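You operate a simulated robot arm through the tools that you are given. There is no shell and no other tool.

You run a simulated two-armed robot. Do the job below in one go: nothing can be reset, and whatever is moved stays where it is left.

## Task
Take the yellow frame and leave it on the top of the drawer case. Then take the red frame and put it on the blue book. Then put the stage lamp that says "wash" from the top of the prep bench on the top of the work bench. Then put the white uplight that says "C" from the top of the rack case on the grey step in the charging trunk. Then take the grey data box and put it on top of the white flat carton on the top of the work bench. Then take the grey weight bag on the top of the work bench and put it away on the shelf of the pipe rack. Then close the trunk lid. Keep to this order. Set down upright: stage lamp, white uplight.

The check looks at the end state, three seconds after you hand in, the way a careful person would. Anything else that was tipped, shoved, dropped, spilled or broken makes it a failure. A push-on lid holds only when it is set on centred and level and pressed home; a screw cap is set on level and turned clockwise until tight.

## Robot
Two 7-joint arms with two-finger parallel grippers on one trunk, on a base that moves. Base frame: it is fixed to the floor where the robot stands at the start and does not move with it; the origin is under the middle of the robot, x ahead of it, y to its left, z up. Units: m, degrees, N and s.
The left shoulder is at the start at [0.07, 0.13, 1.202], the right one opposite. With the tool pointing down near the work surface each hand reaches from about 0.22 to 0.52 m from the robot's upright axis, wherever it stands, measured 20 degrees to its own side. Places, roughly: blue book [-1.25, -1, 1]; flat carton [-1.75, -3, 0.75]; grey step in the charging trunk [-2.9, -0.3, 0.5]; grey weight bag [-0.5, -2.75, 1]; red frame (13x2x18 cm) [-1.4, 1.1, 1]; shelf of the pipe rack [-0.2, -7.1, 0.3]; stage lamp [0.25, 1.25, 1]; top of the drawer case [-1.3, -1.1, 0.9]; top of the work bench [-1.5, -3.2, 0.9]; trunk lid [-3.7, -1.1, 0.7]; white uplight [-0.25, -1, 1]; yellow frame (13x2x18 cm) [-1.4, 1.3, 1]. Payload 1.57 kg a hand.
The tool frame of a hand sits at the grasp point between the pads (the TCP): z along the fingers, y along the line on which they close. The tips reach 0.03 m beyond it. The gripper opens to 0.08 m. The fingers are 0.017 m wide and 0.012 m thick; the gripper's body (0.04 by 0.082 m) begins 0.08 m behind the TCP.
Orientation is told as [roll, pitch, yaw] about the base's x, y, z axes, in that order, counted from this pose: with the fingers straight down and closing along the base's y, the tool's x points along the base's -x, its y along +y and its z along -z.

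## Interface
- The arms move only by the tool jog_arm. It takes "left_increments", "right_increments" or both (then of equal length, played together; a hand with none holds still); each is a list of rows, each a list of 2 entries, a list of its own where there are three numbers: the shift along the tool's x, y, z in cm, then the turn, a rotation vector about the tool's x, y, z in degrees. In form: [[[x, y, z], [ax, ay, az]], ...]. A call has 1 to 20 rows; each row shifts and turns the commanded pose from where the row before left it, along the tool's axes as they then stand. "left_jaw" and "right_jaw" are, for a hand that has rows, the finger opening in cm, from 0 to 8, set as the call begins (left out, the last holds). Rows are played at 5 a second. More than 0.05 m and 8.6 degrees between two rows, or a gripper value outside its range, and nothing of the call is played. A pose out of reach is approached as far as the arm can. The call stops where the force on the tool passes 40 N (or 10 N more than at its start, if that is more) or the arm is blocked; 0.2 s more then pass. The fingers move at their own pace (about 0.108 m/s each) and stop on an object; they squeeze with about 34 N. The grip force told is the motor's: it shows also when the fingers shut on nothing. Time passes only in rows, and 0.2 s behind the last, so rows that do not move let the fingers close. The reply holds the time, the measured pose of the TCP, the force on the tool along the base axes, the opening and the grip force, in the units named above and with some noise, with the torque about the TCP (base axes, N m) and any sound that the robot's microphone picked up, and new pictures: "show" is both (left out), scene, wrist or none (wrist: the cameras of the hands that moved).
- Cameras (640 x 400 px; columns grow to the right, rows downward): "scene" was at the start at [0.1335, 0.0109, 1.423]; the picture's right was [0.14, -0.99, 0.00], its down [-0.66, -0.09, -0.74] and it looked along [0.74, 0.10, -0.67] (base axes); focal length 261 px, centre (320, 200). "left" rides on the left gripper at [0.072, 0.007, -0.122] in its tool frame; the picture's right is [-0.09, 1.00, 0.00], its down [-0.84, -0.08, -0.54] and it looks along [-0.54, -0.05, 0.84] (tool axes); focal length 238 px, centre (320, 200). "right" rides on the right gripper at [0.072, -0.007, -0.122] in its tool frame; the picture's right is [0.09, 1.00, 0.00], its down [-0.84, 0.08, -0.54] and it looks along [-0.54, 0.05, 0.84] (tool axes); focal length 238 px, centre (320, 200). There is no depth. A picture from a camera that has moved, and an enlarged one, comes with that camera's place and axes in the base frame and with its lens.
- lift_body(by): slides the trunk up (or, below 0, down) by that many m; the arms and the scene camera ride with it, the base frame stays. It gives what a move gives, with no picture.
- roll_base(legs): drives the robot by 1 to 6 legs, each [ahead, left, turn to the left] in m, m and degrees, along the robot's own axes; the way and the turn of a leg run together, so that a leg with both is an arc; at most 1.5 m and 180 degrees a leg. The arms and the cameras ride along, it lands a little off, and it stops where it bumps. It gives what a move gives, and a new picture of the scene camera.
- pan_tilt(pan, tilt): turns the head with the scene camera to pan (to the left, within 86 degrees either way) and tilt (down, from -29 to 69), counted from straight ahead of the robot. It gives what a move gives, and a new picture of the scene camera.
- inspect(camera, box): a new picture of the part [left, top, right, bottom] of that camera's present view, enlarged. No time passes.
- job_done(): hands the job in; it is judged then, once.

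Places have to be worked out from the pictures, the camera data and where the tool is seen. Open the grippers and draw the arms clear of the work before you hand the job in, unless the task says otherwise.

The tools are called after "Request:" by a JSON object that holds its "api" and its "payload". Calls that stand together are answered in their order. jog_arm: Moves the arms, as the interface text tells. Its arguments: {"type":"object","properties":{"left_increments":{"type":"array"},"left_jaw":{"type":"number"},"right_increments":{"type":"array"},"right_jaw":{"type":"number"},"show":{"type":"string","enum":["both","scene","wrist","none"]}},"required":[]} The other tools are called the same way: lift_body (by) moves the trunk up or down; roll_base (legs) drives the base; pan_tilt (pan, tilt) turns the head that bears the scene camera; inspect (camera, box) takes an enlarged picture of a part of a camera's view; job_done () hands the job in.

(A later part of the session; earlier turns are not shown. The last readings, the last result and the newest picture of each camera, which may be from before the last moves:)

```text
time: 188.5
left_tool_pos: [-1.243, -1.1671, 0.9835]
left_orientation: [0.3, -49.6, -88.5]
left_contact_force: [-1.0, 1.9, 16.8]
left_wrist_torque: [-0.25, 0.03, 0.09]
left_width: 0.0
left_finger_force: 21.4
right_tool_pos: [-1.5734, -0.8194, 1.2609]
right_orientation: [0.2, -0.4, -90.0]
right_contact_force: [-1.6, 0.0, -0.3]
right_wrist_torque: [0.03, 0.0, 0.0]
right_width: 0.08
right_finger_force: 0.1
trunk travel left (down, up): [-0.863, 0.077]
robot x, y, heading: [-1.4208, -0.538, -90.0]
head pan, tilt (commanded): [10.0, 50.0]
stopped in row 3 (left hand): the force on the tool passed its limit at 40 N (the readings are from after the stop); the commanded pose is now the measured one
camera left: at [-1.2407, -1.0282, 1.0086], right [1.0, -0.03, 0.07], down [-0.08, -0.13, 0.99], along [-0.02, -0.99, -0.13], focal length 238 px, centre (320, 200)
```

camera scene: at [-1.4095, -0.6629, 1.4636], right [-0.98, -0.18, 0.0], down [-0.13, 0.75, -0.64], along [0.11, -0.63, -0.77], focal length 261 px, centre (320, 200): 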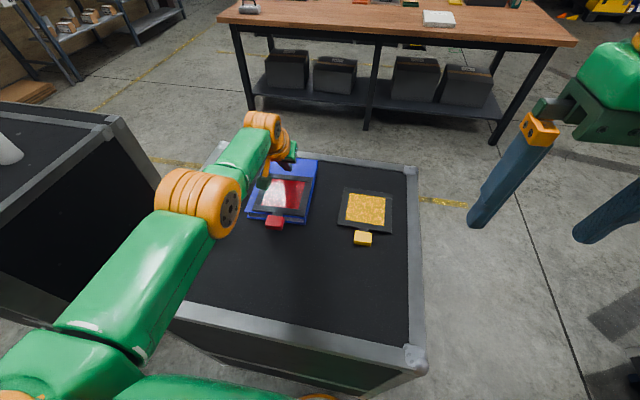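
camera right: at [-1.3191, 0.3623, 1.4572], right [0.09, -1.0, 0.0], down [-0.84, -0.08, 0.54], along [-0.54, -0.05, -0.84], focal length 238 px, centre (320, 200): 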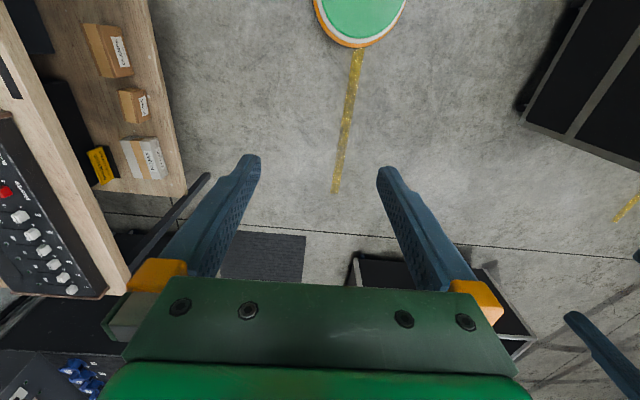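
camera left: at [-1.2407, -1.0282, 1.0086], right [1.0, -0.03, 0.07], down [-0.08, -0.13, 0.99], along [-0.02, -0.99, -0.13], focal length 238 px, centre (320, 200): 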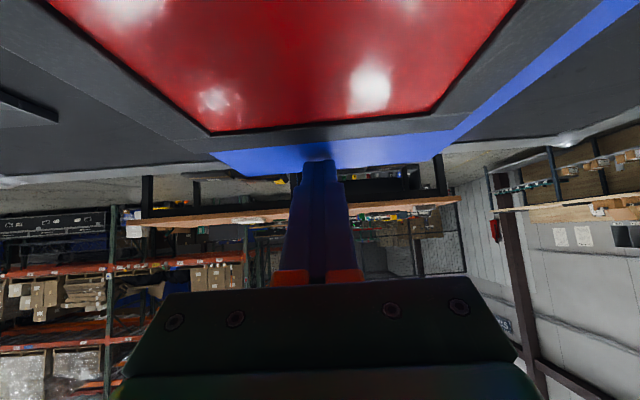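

Pressing on the book with ≈17 N. Now back the base 4 cm to draw the book.

Request:
{"api": "roll_base", "payload": {"legs": [[-0.042, 0, 0]]}}

Request:
{"api": "inspect", "payload": {"camera": "scene", "box": [220, 130, 440, 270]}}

```text
time: 189.3
left_tool_pos: [-1.2422, -1.1219, 0.9833]
left_orientation: [0.7, -49.4, -88.5]
left_contact_force: [1.9, 0.3, 23.9]
left_wrist_torque: [-0.38, -0.06, -0.05]
left_width: 0.0
left_finger_force: 20.7
right_tool_pos: [-1.5736, -0.7753, 1.2625]
right_orientation: [0.1, -0.6, -89.8]
right_contact_force: [0.7, 0.7, -0.1]
right_wrist_torque: [0.0, -0.02, -0.01]
right_width: 0.08
right_finger_force: 0.0
trunk travel left (down, up): [-0.863, 0.077]
robot x, y, heading: [-1.4236, -0.4959, -89.8]
head pan, tilt (commanded): [10.0, 50.0]
camera scene: at [-1.412, -0.6108, 1.4367], right [-0.98, -0.18, 0.0], down [-0.13, 0.75, -0.65], along [0.11, -0.64, -0.76], focal length 261 px, centre (320, 200)
```

scene: 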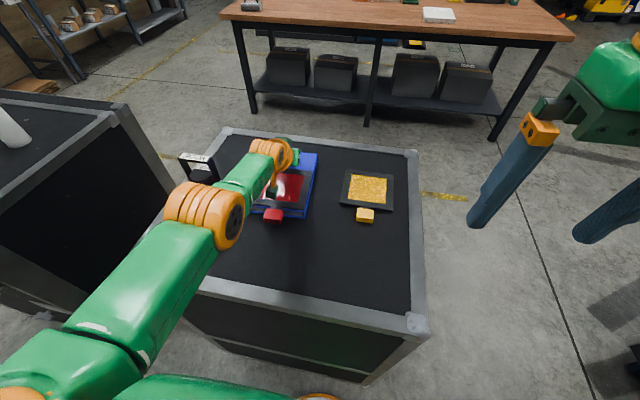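

```text
2.86 times, centred on (330, 200) of scene
camera zoom: at [-1.412, -0.6108, 1.4367], right [-0.98, -0.18, 0.0], down [-0.13, 0.75, -0.65], along [0.11, -0.64, -0.76], focal length 746 px, centre (291, 200)
```

zoom: 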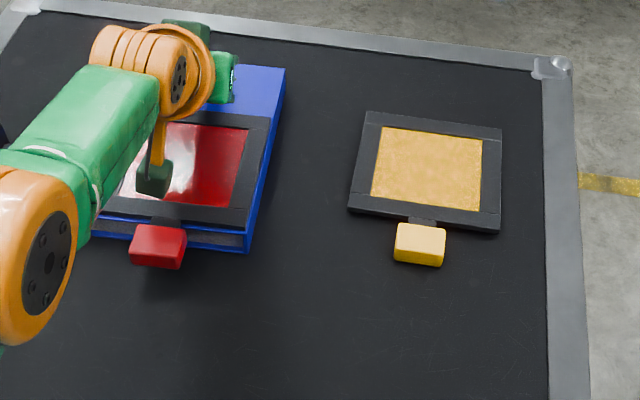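

Relative to the yellow frame the book is back at its original place (within ~0.5 cm), with the frame's plate fully on it. I lift off vertically and back away.

Request:
{"api": "lift_body", "payload": {"by": 0.1}}

Request:
{"api": "roll_base", "payload": {"legs": [[-0.4, 0, 0]]}}

Request:
{"api": "inspect", "payload": {"camera": "scene", "box": [220, 60, 440, 200]}}

```text
time: 190.5
left_tool_pos: [-1.2408, -1.1297, 1.0561]
left_orientation: [0.4, -49.0, -88.5]
left_contact_force: [-0.3, -0.2, 0.3]
left_wrist_torque: [-0.01, 0.01, 0.02]
left_width: 0.0
left_finger_force: 21.6
right_tool_pos: [-1.5715, -0.7842, 1.3371]
right_orientation: [0.0, -0.1, -89.9]
right_contact_force: [-0.2, 0.3, -1.3]
right_wrist_torque: [-0.02, -0.01, 0.01]
right_width: 0.0801
right_finger_force: 0.0
right hand out of reach, approached as far as the arm can: row 1
trunk travel left (down, up): [-0.94, 0.0]
robot x, y, heading: [-1.419, -0.4941, -89.9]
head pan, tilt (commanded): [10.0, 50.0]
```

```text
time: 193.0
left_tool_pos: [-1.2403, -0.7287, 1.0531]
left_orientation: [0.4, -48.9, -88.3]
left_contact_force: [0.9, -0.6, -0.3]
left_wrist_torque: [-0.02, 0.01, 0.0]
left_width: 0.0004
left_finger_force: 21.2
right_tool_pos: [-1.5732, -0.3846, 1.3358]
right_orientation: [0.0, -0.1, -89.6]
right_contact_force: [-0.2, 0.0, -0.1]
right_wrist_torque: [0.02, 0.01, 0.0]
right_width: 0.0799
right_finger_force: 0.1
trunk travel left (down, up): [-0.94, 0.0]
robot x, y, heading: [-1.4238, -0.0912, -89.5]
head pan, tilt (commanded): [10.0, 50.0]
camera scene: at [-1.411, -0.2212, 1.512], right [-0.98, -0.18, 0.0], down [-0.14, 0.76, -0.64], along [0.12, -0.63, -0.77], focal length 261 px, centre (320, 200)
```

scene: 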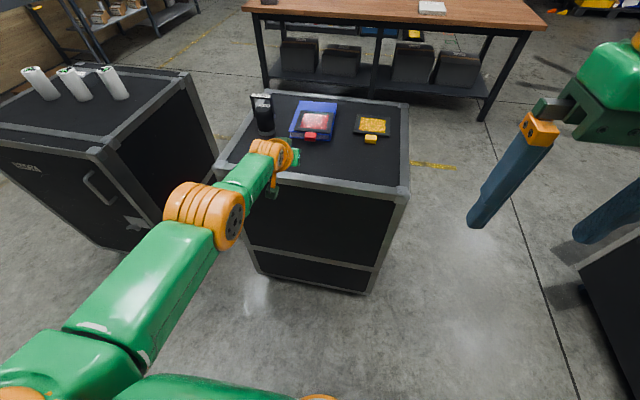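

```text
2.86 times, centred on (330, 130) of scene
camera zoom: at [-1.411, -0.2212, 1.512], right [-0.98, -0.18, 0.0], down [-0.14, 0.76, -0.64], along [0.12, -0.63, -0.77], focal length 746 px, centre (291, 400)
```

zoom: 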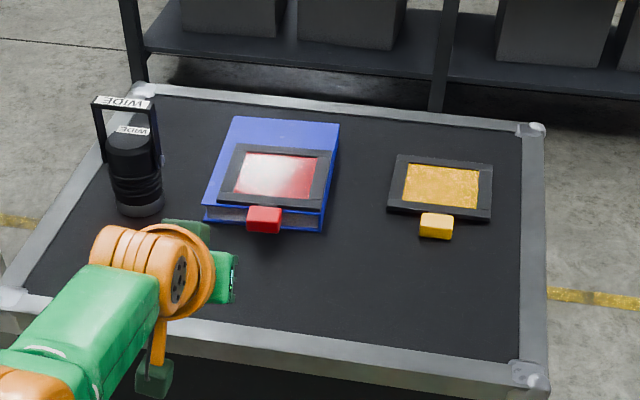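

Both frames are in place. Next is the WASH lamp: I straighten the left hand to vertical, then yaw it so it closes front-to-back (clear of the lamp's side ears).

Request:
{"api": "jog_arm", "payload": {"left_increments": [[[0, 0, -2], [0, 8.2, 0]], [[0, 0, -2], [0, 8.2, 0]], [[0, 0, -2], [0, 8.2, 0]], [[1, 0, -1], [0, 8.2, 0]], [[1, 0, -1], [0, 8.2, 0]], [[1, 0, -1], [0, 8.2, 0]], [[2, 0, -1], [0, 0, 0]], [[2, 0, -1], [0, 0, 0]], [[0, 0, 0], [0, 0, 0]]], "left_jaw": 8, "show": "none"}}

Request:
{"api": "jog_arm", "payload": {"left_increments": [[[0, 0, 0], [0, 0, 8.2]], [[0, 0, 0], [0, 0, 8.2]], [[0, 0, 0], [0, 0, 8.2]], [[0, 0, 0], [0, 0, 8.2]], [[0, 0, 0], [0, 0, 8.2]], [[0, 0, 0], [0, 0, 8.2]], [[0, 0, 0], [0, 0, 8.2]], [[0, 0, 0], [0, 0, 8.2]], [[0, 0, 0], [0, 0, 8.2]], [[0, 0, 0], [0, 0, 8.2]], [[0, 0, 0], [0, 0, 8]]], "show": "none"}}

Request:
{"api": "roll_base", "payload": {"legs": [[-0.15, 0, 0], [0, 0, 90], [0, 0, 89.5]]}}

```text
time: 195.0
left_tool_pos: [-1.2441, -0.5776, 1.1422]
left_orientation: [0.3, 0.4, -88.0]
left_contact_force: [-0.1, 0.9, -0.2]
left_wrist_torque: [-0.02, 0.04, 0.03]
left_width: 0.08
left_finger_force: 0.1
left hand out of reach, approached as far as the arm can: row 2, 3, 4, 5, 6, 7, 8
right_tool_pos: [-1.5733, -0.3811, 1.3359]
right_orientation: [0.0, -0.1, -89.7]
right_contact_force: [-0.1, -0.3, -0.1]
right_wrist_torque: [0.0, 0.0, -0.01]
right_width: 0.08
right_finger_force: 0.1
trunk travel left (down, up): [-0.94, 0.0]
robot x, y, heading: [-1.4267, -0.0919, -89.4]
head pan, tilt (commanded): [10.0, 50.0]
```

```text
time: 197.4
left_tool_pos: [-1.2431, -0.5771, 1.1441]
left_orientation: [-0.3, 0.3, -178.1]
left_contact_force: [0.0, 0.0, -0.2]
left_wrist_torque: [0.04, 0.0, 0.01]
left_width: 0.0802
left_finger_force: 0.0
right_tool_pos: [-1.5727, -0.3813, 1.3371]
right_orientation: [0.0, -0.1, -89.6]
right_contact_force: [0.7, 0.5, 0.5]
right_wrist_torque: [0.0, -0.03, -0.02]
right_width: 0.0801
right_finger_force: 0.1
trunk travel left (down, up): [-0.94, 0.0]
robot x, y, heading: [-1.424, -0.0913, -89.6]
head pan, tilt (commanded): [10.0, 50.0]
```

```text
time: 206.4
left_tool_pos: [-1.6014, 0.5498, 1.1431]
left_orientation: [-0.2, 0.4, 1.2]
left_contact_force: [-0.2, 0.1, -0.7]
left_wrist_torque: [0.0, 0.03, 0.02]
left_width: 0.0801
left_finger_force: 0.0
right_tool_pos: [-1.2759, 0.3498, 1.3373]
right_orientation: [0.0, -0.1, 89.5]
right_contact_force: [0.2, 0.3, 0.3]
right_wrist_torque: [0.01, -0.04, 0.02]
right_width: 0.0797
right_finger_force: 0.0
trunk travel left (down, up): [-0.94, 0.0]
robot x, y, heading: [-1.4245, 0.0629, 89.6]
head pan, tilt (commanded): [10.0, 50.0]
camera scene: at [-1.4382, 0.1868, 1.5123], right [0.99, 0.17, 0.0], down [0.13, -0.76, -0.64], along [-0.11, 0.63, -0.77], focal length 261 px, centre (320, 200)
```

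scene: 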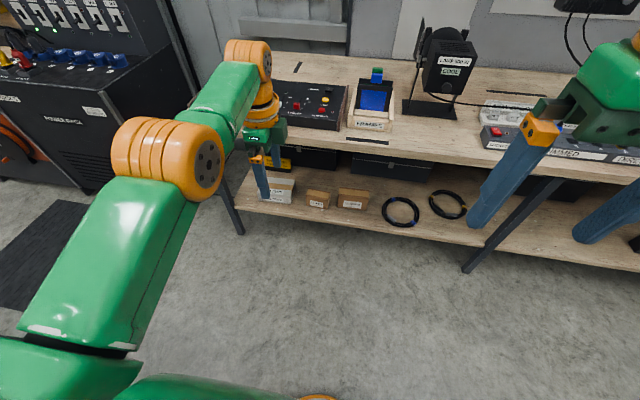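

Now I drive right about 1.83 m along the prep bench to stand before the WASH lamp.

Request:
{"api": "roll_base", "payload": {"legs": [[0, -1.0, 0], [0, -0.83, 0]]}}

Request:
{"api": "pan_tilt", "payload": {"pan": 15, "tilt": 40}}

```text
time: 215.6
left_tool_pos: [0.2272, 0.543, 1.1428]
left_orientation: [-0.3, 0.2, 2.4]
left_contact_force: [-0.2, -0.6, 0.2]
left_wrist_torque: [-0.01, -0.01, -0.01]
left_width: 0.08
left_finger_force: 0.0
right_tool_pos: [0.5583, 0.3515, 1.3364]
right_orientation: [-0.1, -0.2, 90.7]
right_contact_force: [-1.1, 0.5, -0.3]
right_wrist_torque: [-0.06, -0.02, -0.03]
right_width: 0.08
right_finger_force: 0.0
trunk travel left (down, up): [-0.94, 0.0]
robot x, y, heading: [0.4138, 0.0579, 90.6]
head pan, tilt (commanded): [10.0, 50.0]
camera scene: at [0.3973, 0.1844, 1.5123], right [0.98, 0.19, 0.0], down [0.14, -0.75, -0.64], along [-0.12, 0.63, -0.77], focal length 261 px, centre (320, 200)
```

scene: 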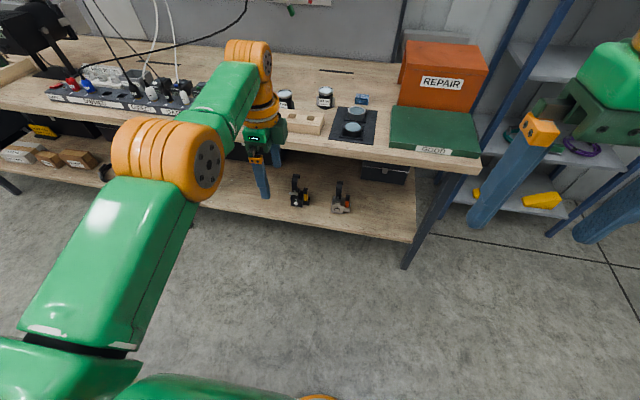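

```text
time: 216.4
left_tool_pos: [0.2282, 0.5444, 1.1432]
left_orientation: [-0.3, 0.3, 2.4]
left_contact_force: [-0.5, -0.2, -0.3]
left_wrist_torque: [-0.02, 0.01, -0.03]
left_width: 0.0803
left_finger_force: 0.1
right_tool_pos: [0.5592, 0.3503, 1.336]
right_orientation: [0.0, 0.0, 90.5]
right_contact_force: [0.7, -0.2, -0.6]
right_wrist_torque: [-0.04, -0.02, 0.02]
right_width: 0.0801
right_finger_force: 0.2
trunk travel left (down, up): [-0.94, 0.0]
robot x, y, heading: [0.4149, 0.0587, 90.7]
head pan, tilt (commanded): [15.0, 40.0]
camera scene: at [0.3899, 0.1906, 1.5264], right [0.96, 0.27, 0.0], down [0.17, -0.62, -0.77], along [-0.21, 0.74, -0.64], focal length 261 px, centre (320, 200)
```

scene: 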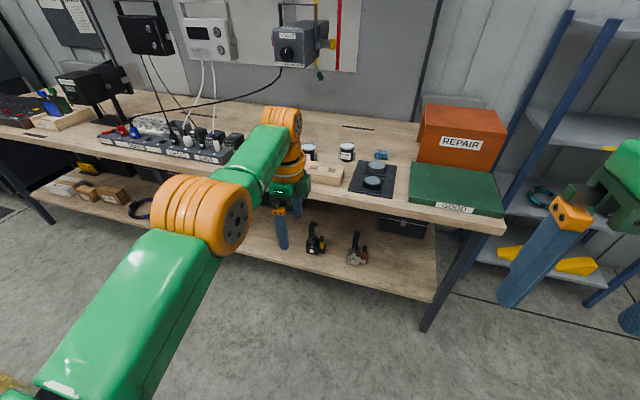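

The WASH lamp is near x≈0.23, y≈1.2–1.25. I drive forward 0.6 m with the hand high (tips ≈1.11) and check with the wrist camera.

Request:
{"api": "roll_base", "payload": {"legs": [[0.6, 0, -0.6]]}}

Request:
{"api": "inspect", "payload": {"camera": "left", "box": [0, 0, 640, 400]}}

```text
time: 219.8
left_tool_pos: [0.2371, 1.1454, 1.1433]
left_orientation: [-0.2, 0.2, 1.3]
left_contact_force: [0.1, -0.3, 0.1]
left_wrist_torque: [0.01, 0.0, -0.02]
left_width: 0.08
left_finger_force: 0.0
right_tool_pos: [0.5628, 0.9458, 1.3381]
right_orientation: [0.0, -0.1, 89.6]
right_contact_force: [0.6, 0.1, -0.4]
right_wrist_torque: [0.01, -0.01, 0.03]
right_width: 0.08
right_finger_force: 0.0
trunk travel left (down, up): [-0.94, 0.0]
robot x, y, heading: [0.4109, 0.6565, 89.5]
head pan, tilt (commanded): [15.0, 40.0]
camera scene: at [0.3911, 0.7893, 1.5267], right [0.97, 0.25, 0.0], down [0.16, -0.62, -0.77], along [-0.19, 0.74, -0.64], focal length 261 px, centre (320, 200)
```

scene: 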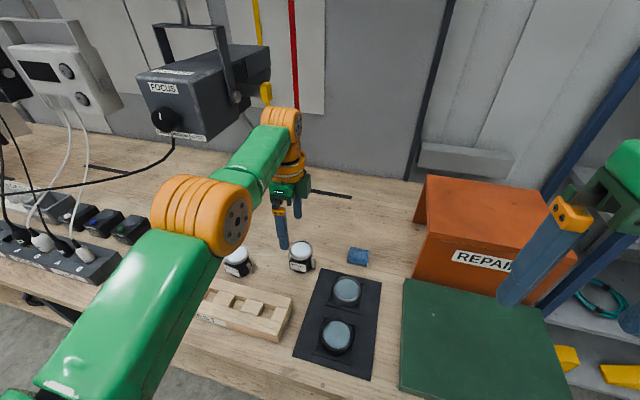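

```text
1.00 times, centred on (320, 200) of left (not enlarged: the box is as wide or as high as the picture)
camera zoom: at [0.1652, 1.1515, 1.2668], right [0.07, 1.0, 0.0], down [0.84, -0.06, 0.54], along [0.54, -0.04, -0.84], focal length 238 px, centre (320, 200)
```

zoom: 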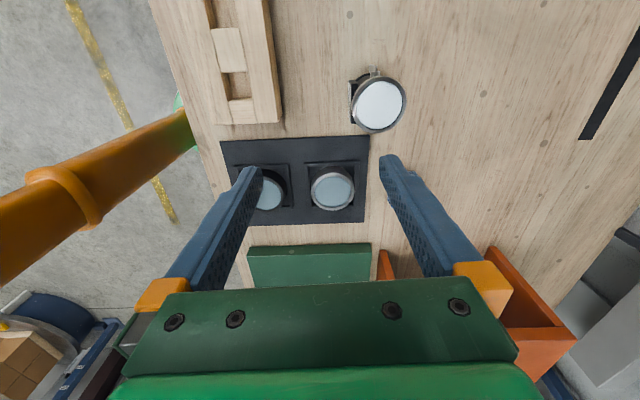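

Wrist camera puts the lamp's top centre at ≈[0.227, 1.214], ring ≈6.5 cm. I drive forward 6.9 cm and lower the hand by arm to tips just above the lamp.

Request:
{"api": "roll_base", "payload": {"legs": [[0.069, 0, 0]]}}

Request:
{"api": "jog_arm", "payload": {"left_increments": [[[1.0, 0, 0], [0, 0, 0]], [[0, 0, 2.5], [0, 0, 0]], [[0, 0, 2.5], [0, 0, 0]], [[0, 0, 2.5], [0, 0, 0]], [[0, 0, 0], [0, 0, 0]]], "left_jaw": 8}}

```text
time: 220.8
left_tool_pos: [0.2369, 1.207, 1.1475]
left_orientation: [0.2, 0.3, 1.3]
left_contact_force: [-0.2, -1.6, 0.2]
left_wrist_torque: [0.1, -0.01, 0.0]
left_width: 0.0803
left_finger_force: 0.1
right_tool_pos: [0.5633, 1.0076, 1.34]
right_orientation: [0.0, -0.7, 89.6]
right_contact_force: [-0.7, -0.6, 1.3]
right_wrist_torque: [0.05, 0.01, -0.01]
right_width: 0.0798
right_finger_force: 0.2
trunk travel left (down, up): [-0.94, 0.0]
robot x, y, heading: [0.4136, 0.7295, 89.7]
head pan, tilt (commanded): [15.0, 40.0]
camera scene: at [0.3914, 0.848, 1.5276], right [0.97, 0.25, 0.0], down [0.16, -0.62, -0.77], along [-0.19, 0.75, -0.64], focal length 261 px, centre (320, 200)
```

scene: 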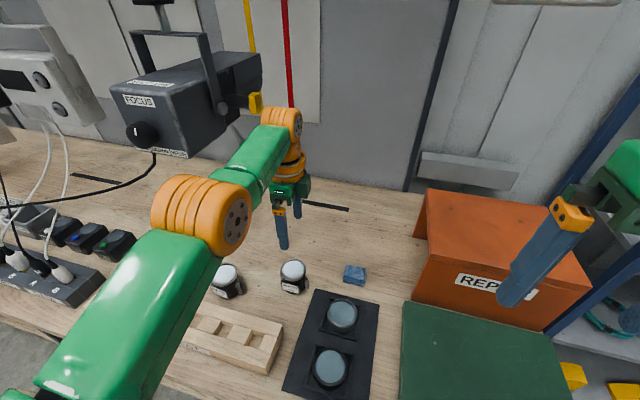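

```text
time: 222.0
left_tool_pos: [0.2256, 1.2181, 1.0676]
left_orientation: [-0.5, 0.3, 1.2]
left_contact_force: [-0.4, -0.8, -0.4]
left_wrist_torque: [0.03, 0.02, 0.05]
left_width: 0.08
left_finger_force: 0.1
right_tool_pos: [0.5636, 1.0163, 1.3372]
right_orientation: [0.0, -0.2, 89.5]
right_contact_force: [-0.6, -0.6, -0.5]
right_wrist_torque: [-0.05, -0.02, 0.0]
right_width: 0.0801
right_finger_force: 0.1
trunk travel left (down, up): [-0.94, 0.0]
robot x, y, heading: [0.411, 0.7285, 89.6]
head pan, tilt (commanded): [15.0, 40.0]
camera scene: at [0.3914, 0.8606, 1.5265], right [0.97, 0.25, 0.0], down [0.16, -0.62, -0.77], along [-0.19, 0.74, -0.64], focal length 261 px, centre (320, 200)
camera left: at [0.1551, 1.2244, 1.1897], right [0.07, 1.0, -0.01], down [0.84, -0.05, 0.54], along [0.54, -0.04, -0.84], focal length 238 px, centre (320, 200)
```

scene: 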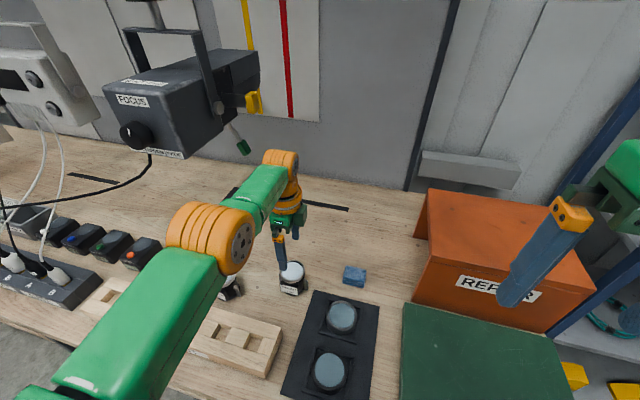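
left: 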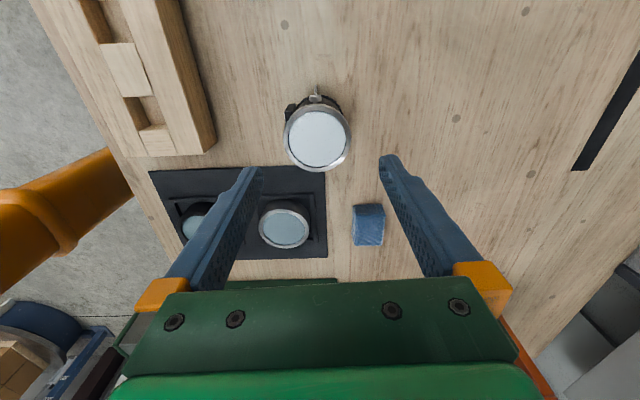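

Aligned within ~3 mm (lamp ≈[0.2225, 1.216]). I descend 5 cm and re-check.

Request:
{"api": "jog_arm", "payload": {"left_increments": [[[0.3, -0.2, 2.5], [0, 0, 0]], [[0, 0, 2.0], [0, 0, 0]], [[0, 0, 0], [0, 0, 0]]]}}

```text
time: 222.8
left_tool_pos: [0.2228, 1.2128, 1.0225]
left_orientation: [-0.4, 0.3, 1.3]
left_contact_force: [0.5, 0.2, -0.2]
left_wrist_torque: [0.0, 0.02, -0.01]
left_width: 0.0798
left_finger_force: 0.0
right_tool_pos: [0.5633, 1.0168, 1.3366]
right_orientation: [0.0, -0.2, 89.5]
right_contact_force: [-1.3, 0.4, -0.3]
right_wrist_torque: [-0.03, -0.02, -0.01]
right_width: 0.08
right_finger_force: 0.2
trunk travel left (down, up): [-0.94, 0.0]
robot x, y, heading: [0.4081, 0.728, 89.7]
head pan, tilt (commanded): [15.0, 40.0]
camera scene: at [0.3917, 0.8602, 1.5265], right [0.97, 0.25, 0.0], down [0.16, -0.62, -0.77], along [-0.19, 0.74, -0.64], focal length 261 px, centre (320, 200)
camera left: at [0.1517, 1.2198, 1.1457], right [0.07, 1.0, -0.01], down [0.84, -0.06, 0.54], along [0.54, -0.04, -0.84], focal length 238 px, centre (320, 200)
```

scene: 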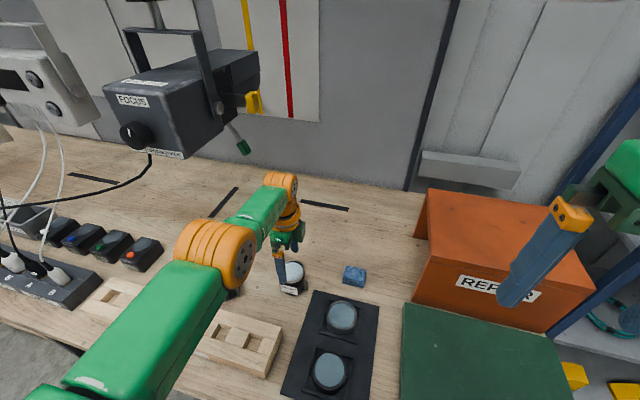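
left: 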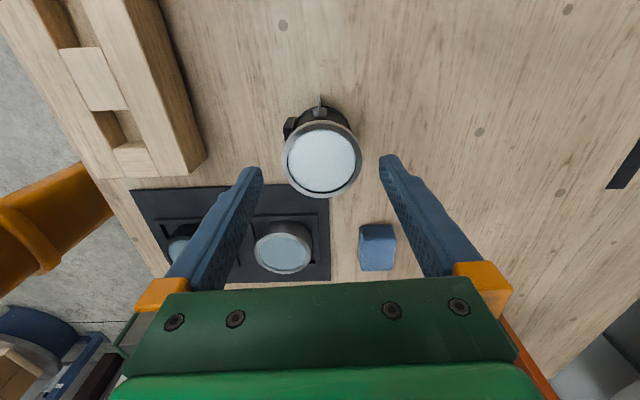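

Centred within 3 mm again. I descend to TCP z≈0.955 around the lamp body.

Request:
{"api": "jog_arm", "payload": {"left_increments": [[[0, 0.2, 2.2], [0, 0, 0]], [[0, 0, 2.2], [0, 0, 0]], [[0, 0, 2.2], [0, 0, 0]], [[0, 0, 0], [0, 0, 0]]], "show": "wrist"}}

```text
time: 223.8
left_tool_pos: [0.2216, 1.1985, 0.9616]
left_orientation: [-0.4, 0.3, 1.3]
left_contact_force: [-0.3, 0.2, 0.3]
left_wrist_torque: [0.03, -0.01, 0.04]
left_width: 0.08
left_finger_force: 0.0
left hand out of reach, approached as far as the arm can: row 1, 2, 3
right_tool_pos: [0.5631, 1.0181, 1.3364]
right_orientation: [0.0, -0.1, 89.6]
right_contact_force: [0.7, -0.2, 0.3]
right_wrist_torque: [0.02, -0.02, 0.01]
right_width: 0.0802
right_finger_force: 0.0
trunk travel left (down, up): [-0.94, 0.0]
robot x, y, heading: [0.4156, 0.7318, 89.5]
head pan, tilt (commanded): [15.0, 40.0]
camera left: at [0.151, 1.2048, 1.0845], right [0.07, 1.0, -0.01], down [0.84, -0.05, 0.54], along [0.54, -0.04, -0.84], focal length 238 px, centre (320, 200)
```

left: 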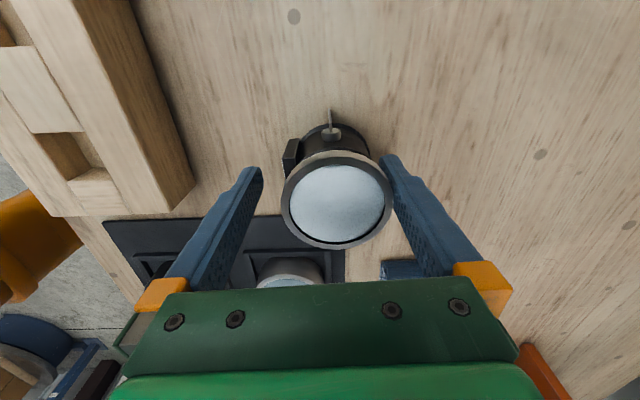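

The arm's limit pulled the hand 1.6 cm short in y; I make it up by driving the base forward 1.6 cm.

Request:
{"api": "roll_base", "payload": {"legs": [[0.017, 0, 0]]}}

Request:
{"api": "inspect", "payload": {"camera": "left", "box": [0, 0, 640, 400]}}

```text
time: 224.5
left_tool_pos: [0.2221, 1.2138, 0.9644]
left_orientation: [-0.1, 0.3, 1.3]
left_contact_force: [-0.1, 0.6, 0.6]
left_wrist_torque: [0.03, 0.0, -0.03]
left_width: 0.0799
left_finger_force: 0.1
right_tool_pos: [0.5627, 1.0303, 1.3379]
right_orientation: [0.0, -0.3, 89.6]
right_contact_force: [-0.4, -0.6, 0.5]
right_wrist_torque: [0.02, -0.03, -0.02]
right_width: 0.0801
right_finger_force: 0.1
trunk travel left (down, up): [-0.94, 0.0]
robot x, y, heading: [0.4122, 0.7459, 89.5]
head pan, tilt (commanded): [15.0, 40.0]
camera scene: at [0.3915, 0.8737, 1.5268], right [0.97, 0.25, 0.0], down [0.16, -0.62, -0.77], along [-0.19, 0.74, -0.64], focal length 261 px, centre (320, 200)
```

scene: 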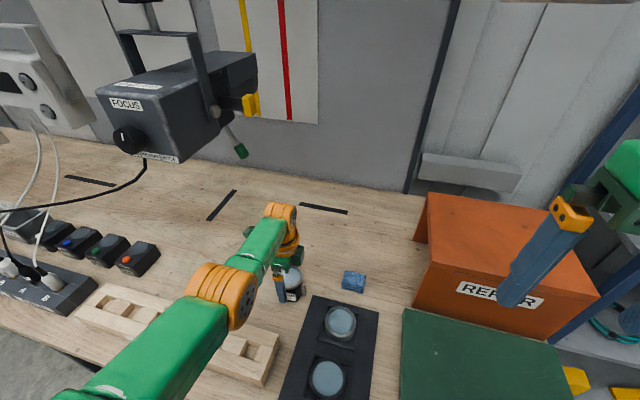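

```text
1.00 times, centred on (320, 200) of left (not enlarged: the box is as wide or as high as the picture)
camera zoom: at [0.1512, 1.2188, 1.0863], right [0.07, 1.0, 0.0], down [0.84, -0.06, 0.54], along [0.54, -0.04, -0.84], focal length 238 px, centre (320, 200)
```

zoom: 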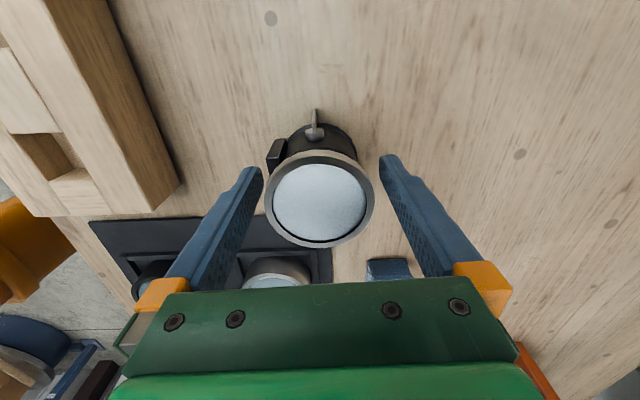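

The lamp is centred between the fingers. I lower 1 cm more by trunk and close.

Request:
{"api": "lift_body", "payload": {"by": -0.01}}

Request:
{"api": "jog_arm", "payload": {"left_increments": [[[0, 0, 0], [0, 0, 0]], [[0, 0, 0], [0, 0, 0]], [[0, 0, 0], [0, 0, 0]]], "left_jaw": 0, "show": "wrist"}}

```text
time: 225.1
left_tool_pos: [0.2232, 1.216, 0.9526]
left_orientation: [-0.4, 0.2, 1.3]
left_contact_force: [-0.2, 0.1, 0.0]
left_wrist_torque: [0.04, 0.03, 0.01]
left_width: 0.0797
left_finger_force: 0.0
right_tool_pos: [0.5629, 1.0346, 1.327]
right_orientation: [0.1, -0.2, 89.6]
right_contact_force: [-0.2, 0.7, -0.7]
right_wrist_torque: [0.0, -0.01, 0.01]
right_width: 0.0802
right_finger_force: 0.0
trunk travel left (down, up): [-0.93, 0.01]
robot x, y, heading: [0.4139, 0.7439, 89.4]
head pan, tilt (commanded): [15.0, 40.0]
```

```text
time: 225.9
left_tool_pos: [0.2224, 1.215, 0.9528]
left_orientation: [-0.2, 0.4, 1.3]
left_contact_force: [-0.4, -1.3, 0.6]
left_wrist_torque: [0.01, -0.02, 0.0]
left_width: 0.061
left_finger_force: 33.9
right_tool_pos: [0.5642, 1.0335, 1.3272]
right_orientation: [0.0, -0.3, 89.6]
right_contact_force: [-0.8, 0.5, 0.3]
right_wrist_torque: [-0.01, 0.03, 0.0]
right_width: 0.0797
right_finger_force: 0.1
trunk travel left (down, up): [-0.93, 0.01]
robot x, y, heading: [0.4083, 0.7465, 89.7]
head pan, tilt (commanded): [15.0, 40.0]
camera left: at [0.1513, 1.2205, 1.0755], right [0.07, 1.0, 0.0], down [0.84, -0.06, 0.54], along [0.54, -0.04, -0.84], focal length 238 px, centre (320, 200)
```

left: 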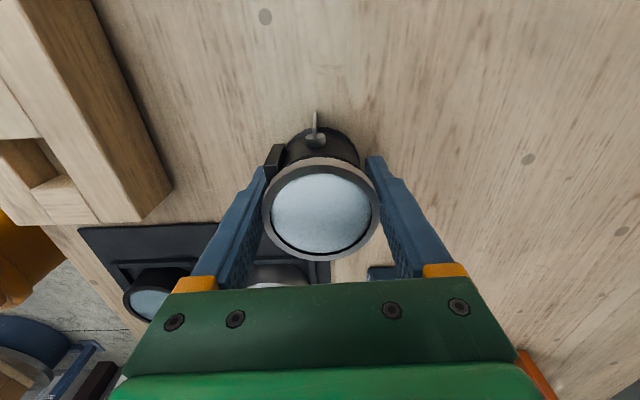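

Gripped at 6.1 cm with 34 N. Lift: trunk 1 cm up, then the arm.

Request:
{"api": "lift_body", "payload": {"by": 0.01}}

Request:
{"api": "jog_arm", "payload": {"left_increments": [[[0, 0, -1.5], [0, 0, 0]], [[0, 0, -2], [0, 0, 0]], [[0, 0, -2], [0, 0, 0]], [[0, 0, -2], [0, 0, 0]], [[0, 0, -2], [0, 0, 0]], [[0, 0, -2], [0, 0, 0]], [[0, 0, 0], [0, 0, 0]]]}}

```text
time: 226.5
left_tool_pos: [0.2227, 1.2159, 0.9627]
left_orientation: [-0.3, 0.3, 1.4]
left_contact_force: [1.1, -0.2, -2.4]
left_wrist_torque: [0.02, -0.02, -0.02]
left_width: 0.0611
left_finger_force: 33.8
right_tool_pos: [0.5631, 1.0346, 1.3373]
right_orientation: [-0.1, -0.2, 89.5]
right_contact_force: [0.6, -0.1, 0.8]
right_wrist_torque: [-0.05, 0.05, 0.01]
right_width: 0.08
right_finger_force: 0.0
trunk travel left (down, up): [-0.94, 0.0]
robot x, y, heading: [0.4086, 0.7433, 89.6]
head pan, tilt (commanded): [15.0, 40.0]
```

```text
time: 228.1
left_tool_pos: [0.2228, 1.2173, 1.0784]
left_orientation: [-0.4, 0.3, 1.2]
left_contact_force: [0.2, 0.2, -1.9]
left_wrist_torque: [0.02, 0.01, 0.0]
left_width: 0.0609
left_finger_force: 34.2
right_tool_pos: [0.5625, 1.0352, 1.3362]
right_orientation: [0.0, -0.1, 89.6]
right_contact_force: [-0.3, -0.8, -1.1]
right_wrist_torque: [-0.02, 0.01, -0.02]
right_width: 0.08
right_finger_force: 0.0
trunk travel left (down, up): [-0.94, 0.0]
robot x, y, heading: [0.4117, 0.7456, 89.5]
head pan, tilt (commanded): [15.0, 40.0]
camera scene: at [0.3912, 0.8784, 1.5264], right [0.97, 0.25, 0.0], down [0.16, -0.62, -0.77], along [-0.19, 0.74, -0.64], focal length 261 px, centre (320, 200)
camera left: at [0.1523, 1.2224, 1.201], right [0.07, 1.0, -0.01], down [0.84, -0.06, 0.54], along [0.54, -0.04, -0.84], focal length 238 px, centre (320, 200)
```

scene: 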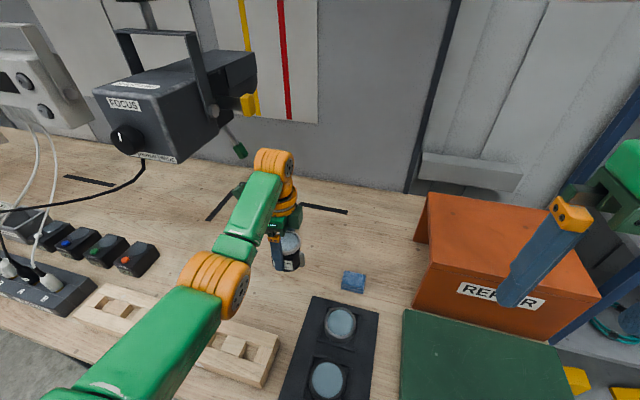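
left: 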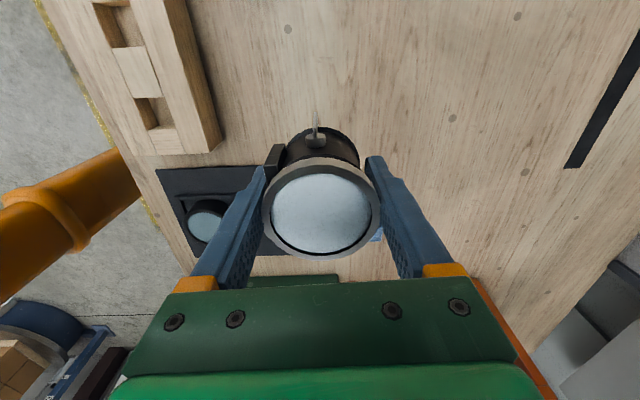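

The lamp is held level. I back away from the bench, turn to face south and drive around the east side of the rack case toward the work bench.

Request:
{"api": "roll_base", "payload": {"legs": [[-0.65, 0, 0], [0, 0, -90], [0, 0, -89.8], [0, 0.25, 0]]}}

Request:
{"api": "pan_tilt", "payload": {"pan": 0, "tilt": 30}}

```text
time: 240.8
left_tool_pos: [0.8438, -0.3817, 1.0788]
left_orientation: [-0.3, 0.5, -179.1]
left_contact_force: [-0.6, -0.2, -1.8]
left_wrist_torque: [0.01, -0.05, 0.03]
left_width: 0.061
left_finger_force: 34.0
right_tool_pos: [0.504, -0.196, 1.3357]
right_orientation: [0.3, -0.1, -90.9]
right_contact_force: [0.5, 0.6, 0.5]
right_wrist_torque: [0.01, -0.01, 0.0]
right_width: 0.0801
right_finger_force: 0.0
trunk travel left (down, up): [-0.94, 0.0]
robot x, y, heading: [0.6626, 0.0902, -91.0]
head pan, tilt (commanded): [15.0, 40.0]
camera scene: at [0.677, -0.0432, 1.5264], right [-0.97, -0.25, 0.0], down [-0.15, 0.62, -0.77], along [0.19, -0.74, -0.64], focal length 261 px, centre (320, 200)
```

scene: 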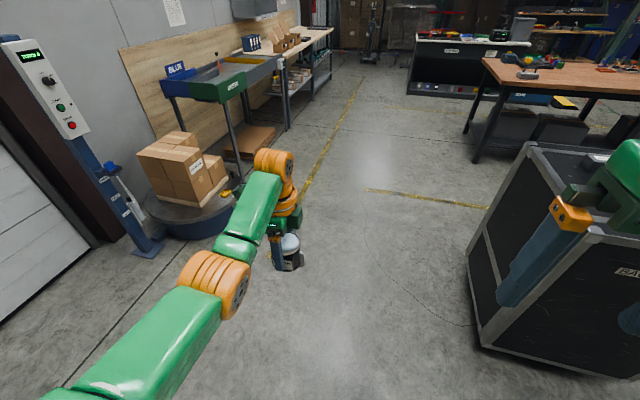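

```text
time: 241.6
left_tool_pos: [0.8465, -0.3806, 1.078]
left_orientation: [-0.3, 0.3, -179.1]
left_contact_force: [-0.8, -0.3, -2.5]
left_wrist_torque: [0.04, 0.0, 0.02]
left_width: 0.0608
left_finger_force: 34.5
right_tool_pos: [0.5072, -0.1971, 1.3374]
right_orientation: [0.0, -0.1, -91.0]
right_contact_force: [0.1, 0.2, 0.2]
right_wrist_torque: [0.01, 0.03, 0.01]
right_width: 0.08
right_finger_force: 0.0
trunk travel left (down, up): [-0.94, 0.0]
robot x, y, heading: [0.6636, 0.0947, -90.8]
head pan, tilt (commanded): [0.0, 30.0]
camera scene: at [0.6595, -0.0513, 1.5417], right [-1.0, 0.01, 0.0], down [0.01, 0.5, -0.87], along [-0.01, -0.87, -0.5], focal length 261 px, centre (320, 200)
```

scene: 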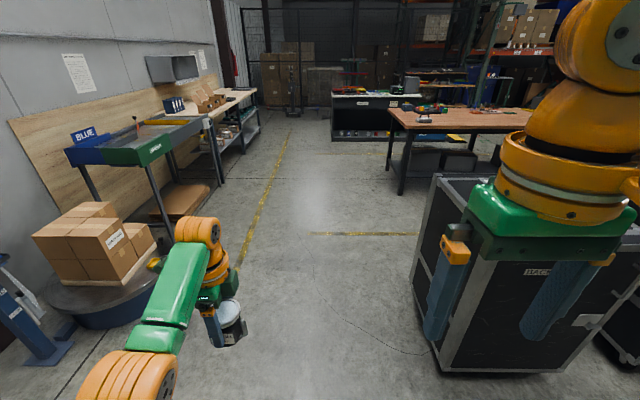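

The lane is clear. I drive ahead about 1.95 m.

Request:
{"api": "roll_base", "payload": {"legs": [[1.5, 0, 0.8], [0.45, 0, 0]]}}

Request:
{"api": "pan_tilt", "payload": {"pan": -40, "tilt": 30}}

```text
time: 251.6
left_tool_pos: [0.8463, -2.375, 1.0794]
left_orientation: [-0.3, 0.4, -178.3]
left_contact_force: [1.0, -0.4, -2.6]
left_wrist_torque: [-0.03, -0.06, -0.02]
left_width: 0.0614
left_finger_force: 34.2
right_tool_pos: [0.5053, -2.1944, 1.337]
right_orientation: [0.0, -0.2, -90.0]
right_contact_force: [0.6, 0.2, -0.5]
right_wrist_torque: [-0.04, 0.0, 0.0]
right_width: 0.0799
right_finger_force: 0.0
trunk travel left (down, up): [-0.94, 0.0]
robot x, y, heading: [0.6538, -1.905, -90.1]
head pan, tilt (commanded): [0.0, 30.0]
camera scene: at [0.6547, -2.0462, 1.542], right [-1.0, 0.0, 0.0], down [0.0, 0.5, -0.87], along [0.0, -0.87, -0.5], focal length 261 px, centre (320, 200)
```

scene: 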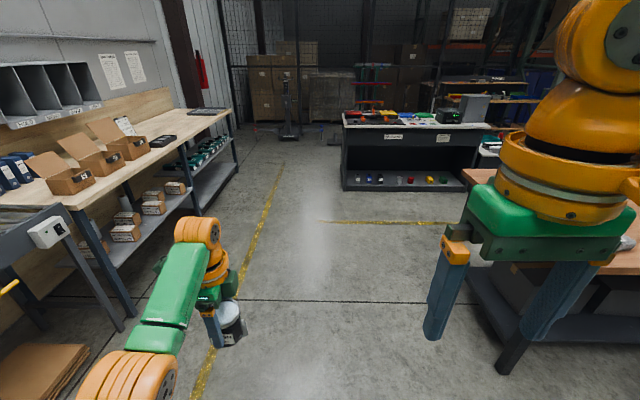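

```text
time: 252.7
left_tool_pos: [0.8458, -2.3764, 1.0784]
left_orientation: [-0.4, 0.4, -178.3]
left_contact_force: [0.0, 0.4, -2.7]
left_wrist_torque: [-0.03, -0.02, 0.02]
left_width: 0.0611
left_finger_force: 34.1
right_tool_pos: [0.5056, -2.1967, 1.3365]
right_orientation: [0.1, -0.1, -90.2]
right_contact_force: [-1.2, 0.3, -0.2]
right_wrist_torque: [-0.02, -0.02, 0.0]
right_width: 0.0802
right_finger_force: 0.1
trunk travel left (down, up): [-0.94, 0.0]
robot x, y, heading: [0.6516, -1.9054, -90.0]
head pan, tilt (commanded): [-40.0, 30.0]
camera scene: at [0.5968, -2.0285, 1.5417], right [-0.77, 0.64, 0.0], down [0.32, 0.38, -0.87], along [-0.56, -0.66, -0.5], focal length 261 px, centre (320, 200)
```

scene: 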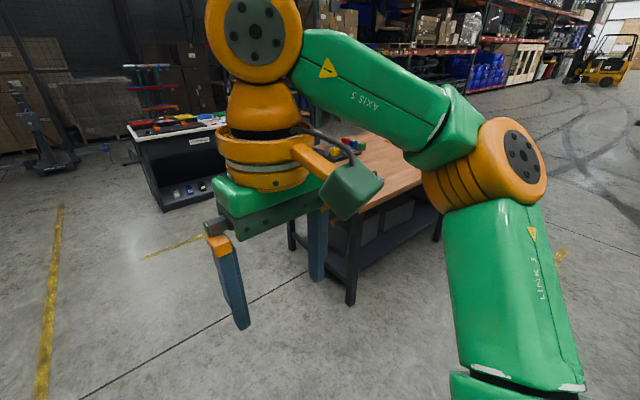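

The bench front edge lies near y≈-2.4, so I back 0.2 m first and then move sideways (west) to about x≈-1.15.

Request:
{"api": "roll_base", "payload": {"legs": [[-0.2, 0, 0], [0, -1.0, 0], [0, -0.85, 0]]}}

Request:
{"api": "pan_tilt", "payload": {"pan": 0, "tilt": 35}}

```text
time: 263.2
left_tool_pos: [-1.0084, -2.1926, 1.079]
left_orientation: [-0.4, 0.2, -177.5]
left_contact_force: [-0.2, 0.2, -1.7]
left_wrist_torque: [-0.02, 0.0, 0.02]
left_width: 0.061
left_finger_force: 33.9
right_tool_pos: [-1.3518, -2.0186, 1.338]
right_orientation: [-0.1, -0.1, -89.3]
right_contact_force: [0.4, 1.1, -0.6]
right_wrist_torque: [0.02, -0.03, 0.02]
right_width: 0.08
right_finger_force: 0.1
trunk travel left (down, up): [-0.94, 0.0]
robot x, y, heading: [-1.2123, -1.7261, -89.4]
head pan, tilt (commanded): [-40.0, 30.0]
camera scene: at [-1.2624, -1.8481, 1.5418], right [-0.78, 0.63, 0.0], down [0.31, 0.39, -0.87], along [-0.55, -0.67, -0.5], focal length 261 px, centre (320, 200)
```

scene: 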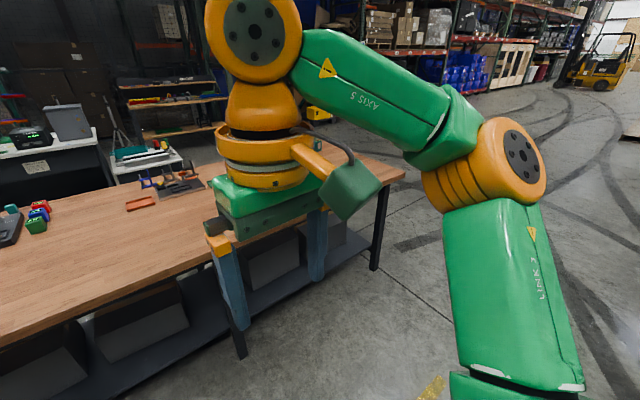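

```text
time: 264.3
left_tool_pos: [-1.0099, -2.1926, 1.0792]
left_orientation: [-0.3, 0.3, -177.5]
left_contact_force: [0.4, 0.5, -2.9]
left_wrist_torque: [-0.01, -0.01, -0.02]
left_width: 0.0608
left_finger_force: 34.0
right_tool_pos: [-1.3536, -2.0185, 1.3371]
right_orientation: [0.1, -0.1, -89.3]
right_contact_force: [-0.2, -0.7, -0.3]
right_wrist_torque: [0.04, 0.02, 0.01]
right_width: 0.0802
right_finger_force: 0.1
trunk travel left (down, up): [-0.94, 0.0]
robot x, y, heading: [-1.2057, -1.7247, -89.2]
head pan, tilt (commanded): [0.0, 35.0]
camera scene: at [-1.2061, -1.8659, 1.5339], right [-1.0, -0.01, 0.0], down [-0.01, 0.57, -0.82], along [0.01, -0.82, -0.57], focal length 261 px, centre (320, 200)
```

scene: 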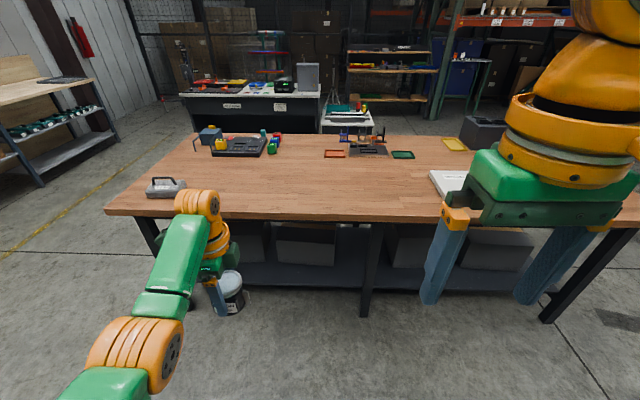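

Work bench top spans ahead with free space in the front middle (front edge y≈-2.65). I drive forward 0.63 m to put the lamp over the free area near [-1.0, -2.82].

Request:
{"api": "roll_base", "payload": {"legs": [[0.62, 0, -0.8]]}}

Request:
{"api": "inspect", "payload": {"camera": "left", "box": [0, 0, 640, 400]}}

```text
time: 267.8
left_tool_pos: [-1.0167, -2.831, 1.0801]
left_orientation: [-0.3, 0.3, -178.7]
left_contact_force: [1.0, 0.3, -1.7]
left_wrist_torque: [0.02, 0.01, -0.02]
left_width: 0.0611
left_finger_force: 34.3
right_tool_pos: [-1.3554, -2.6491, 1.3376]
right_orientation: [0.0, -0.2, -90.4]
right_contact_force: [0.2, 1.1, -0.2]
right_wrist_torque: [-0.02, -0.02, -0.03]
right_width: 0.0801
right_finger_force: 0.1
trunk travel left (down, up): [-0.94, 0.0]
robot x, y, heading: [-1.2067, -2.3656, -90.3]
head pan, tilt (commanded): [0.0, 35.0]
camera scene: at [-1.2057, -2.4989, 1.5342], right [-1.0, 0.01, 0.0], down [0.0, 0.57, -0.82], along [-0.01, -0.82, -0.57], focal length 261 px, centre (320, 200)
```

scene: 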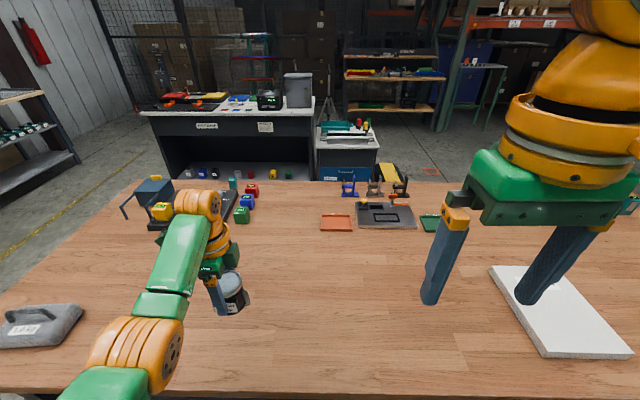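

```text
1.00 times, centred on (320, 200) of left (not enlarged: the box is as wide or as high as the picture)
camera zoom: at [-0.9445, -2.8364, 1.2015], right [-0.07, -1.0, -0.01], down [-0.84, 0.06, 0.54], along [-0.54, 0.04, -0.84], focal length 238 px, centre (320, 200)
```

zoom: 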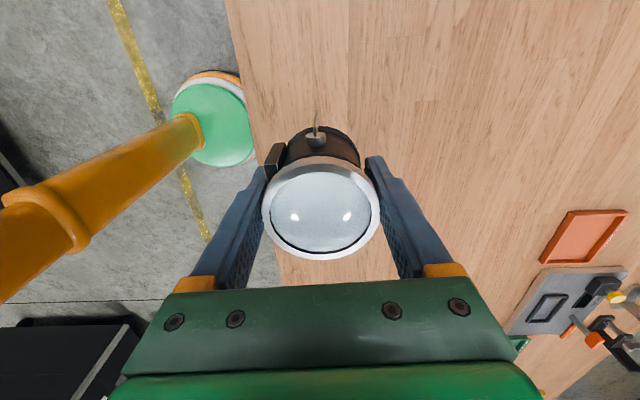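

The spot is free; the edge seems at y≈-2.73, so I go 5 cm further in and lower the lamp 10 cm.

Request:
{"api": "roll_base", "payload": {"legs": [[0.05, 0, 0]]}}

Request:
{"api": "jog_arm", "payload": {"left_increments": [[[0, 0, 2], [0, 0, 0]], [[0, 0, 2], [0, 0, 0]], [[0, 0, 2], [0, 0, 0]], [[0, 0, 2], [0, 0, 0]], [[0, 0, 2], [0, 0, 0]], [[0, 0, 0], [0, 0, 0]]]}}

```text
time: 268.7
left_tool_pos: [-1.0166, -2.8747, 1.0816]
left_orientation: [0.1, 0.4, -178.6]
left_contact_force: [0.2, 0.7, -2.0]
left_wrist_torque: [-0.09, -0.01, 0.02]
left_width: 0.0606
left_finger_force: 33.9
right_tool_pos: [-1.3553, -2.6896, 1.3391]
right_orientation: [0.0, -0.5, -90.3]
right_contact_force: [0.1, 0.7, -0.9]
right_wrist_torque: [-0.09, 0.01, -0.01]
right_width: 0.0801
right_finger_force: 0.1
trunk travel left (down, up): [-0.94, 0.0]
robot x, y, heading: [-1.2061, -2.4104, -90.3]
head pan, tilt (commanded): [0.0, 35.0]
camera scene: at [-1.2058, -2.5394, 1.5351], right [-1.0, 0.01, 0.0], down [0.0, 0.57, -0.82], along [0.0, -0.82, -0.57], focal length 261 px, centre (320, 200)
```

scene: 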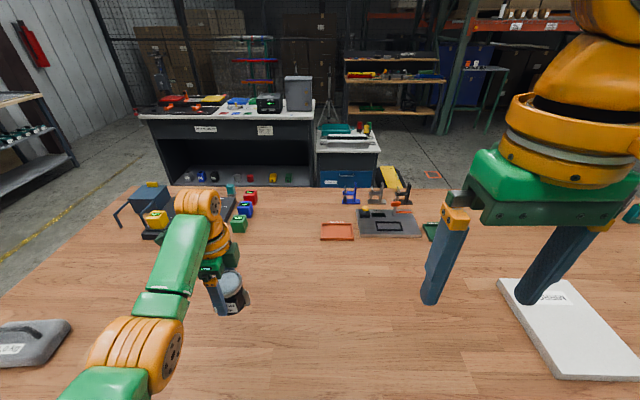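

```text
time: 270.1
left_tool_pos: [-1.0163, -2.8816, 0.9783]
left_orientation: [-0.3, 0.3, -178.6]
left_contact_force: [-0.4, -0.1, -1.5]
left_wrist_torque: [-0.02, -0.04, 0.01]
left_width: 0.0609
left_finger_force: 34.0
right_tool_pos: [-1.3562, -2.7001, 1.3378]
right_orientation: [0.0, -0.2, -90.4]
right_contact_force: [0.8, 0.3, -0.1]
right_wrist_torque: [0.0, 0.01, 0.0]
right_width: 0.0801
right_finger_force: 0.0
trunk travel left (down, up): [-0.94, 0.0]
robot x, y, heading: [-1.206, -2.4119, -90.1]
head pan, tilt (commanded): [0.0, 35.0]
camera scene: at [-1.2059, -2.5499, 1.534], right [-1.0, 0.01, 0.0], down [0.0, 0.57, -0.82], along [0.0, -0.82, -0.57], focal length 261 px, centre (320, 200)
camera left: at [-0.9436, -2.8879, 1.1005], right [-0.07, -1.0, -0.01], down [-0.84, 0.05, 0.54], along [-0.54, 0.04, -0.84], focal length 238 px, centre (320, 200)
```

scene: 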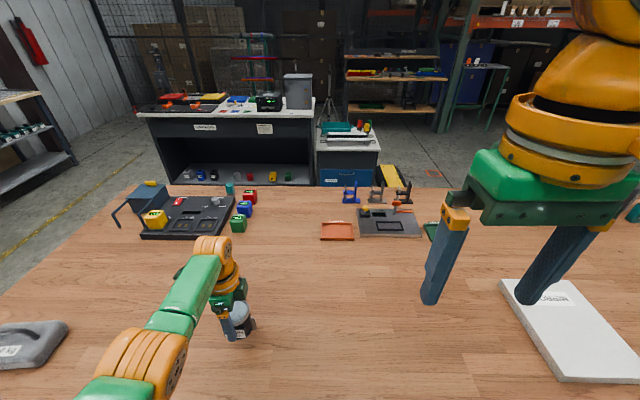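
left: 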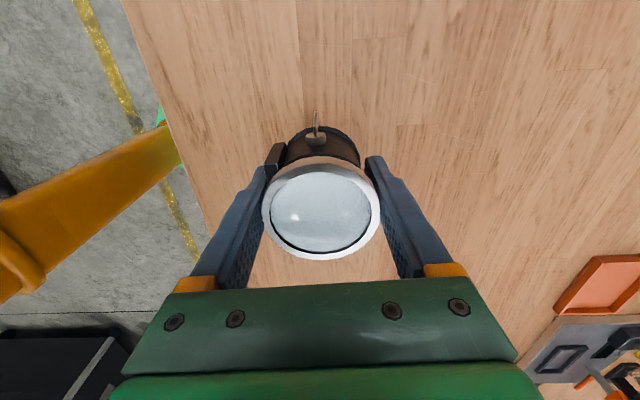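

About 2–3 cm to go. I lower 1.8 cm by trunk, then in small jog steps to contact.

Request:
{"api": "lift_body", "payload": {"by": -0.018}}

Request:
{"api": "jog_arm", "payload": {"left_increments": [[[0, 0, 0.3], [0, 0, 0]], [[0, 0, 0.3], [0, 0, 0]], [[0, 0, 0], [0, 0, 0]]], "show": "none"}}

```text
time: 270.8
left_tool_pos: [-1.0163, -2.8832, 0.959]
left_orientation: [-0.4, 0.3, -178.6]
left_contact_force: [-0.8, -0.3, -3.0]
left_wrist_torque: [0.01, 0.0, 0.03]
left_width: 0.0609
left_finger_force: 34.0
right_tool_pos: [-1.357, -2.7011, 1.3186]
right_orientation: [0.0, -0.1, -90.3]
right_contact_force: [-0.4, 0.2, -0.5]
right_wrist_torque: [-0.03, 0.0, -0.02]
right_width: 0.0801
right_finger_force: 0.0
trunk travel left (down, up): [-0.922, 0.018]
robot x, y, heading: [-1.2053, -2.4106, -90.3]
head pan, tilt (commanded): [0.0, 35.0]
```

```text
time: 271.6
left_tool_pos: [-1.0147, -2.8824, 0.9541]
left_orientation: [-0.3, 0.3, -178.6]
left_contact_force: [-0.1, 0.4, -2.0]
left_wrist_torque: [-0.02, 0.0, -0.02]
left_width: 0.0609
left_finger_force: 33.7
right_tool_pos: [-1.3558, -2.7004, 1.3188]
right_orientation: [0.1, -0.2, -90.2]
right_contact_force: [-0.7, 0.3, 0.6]
right_wrist_torque: [-0.02, -0.02, 0.01]
right_width: 0.08
right_finger_force: 0.0
trunk travel left (down, up): [-0.922, 0.018]
robot x, y, heading: [-1.203, -2.4129, -90.1]
head pan, tilt (commanded): [0.0, 35.0]
```

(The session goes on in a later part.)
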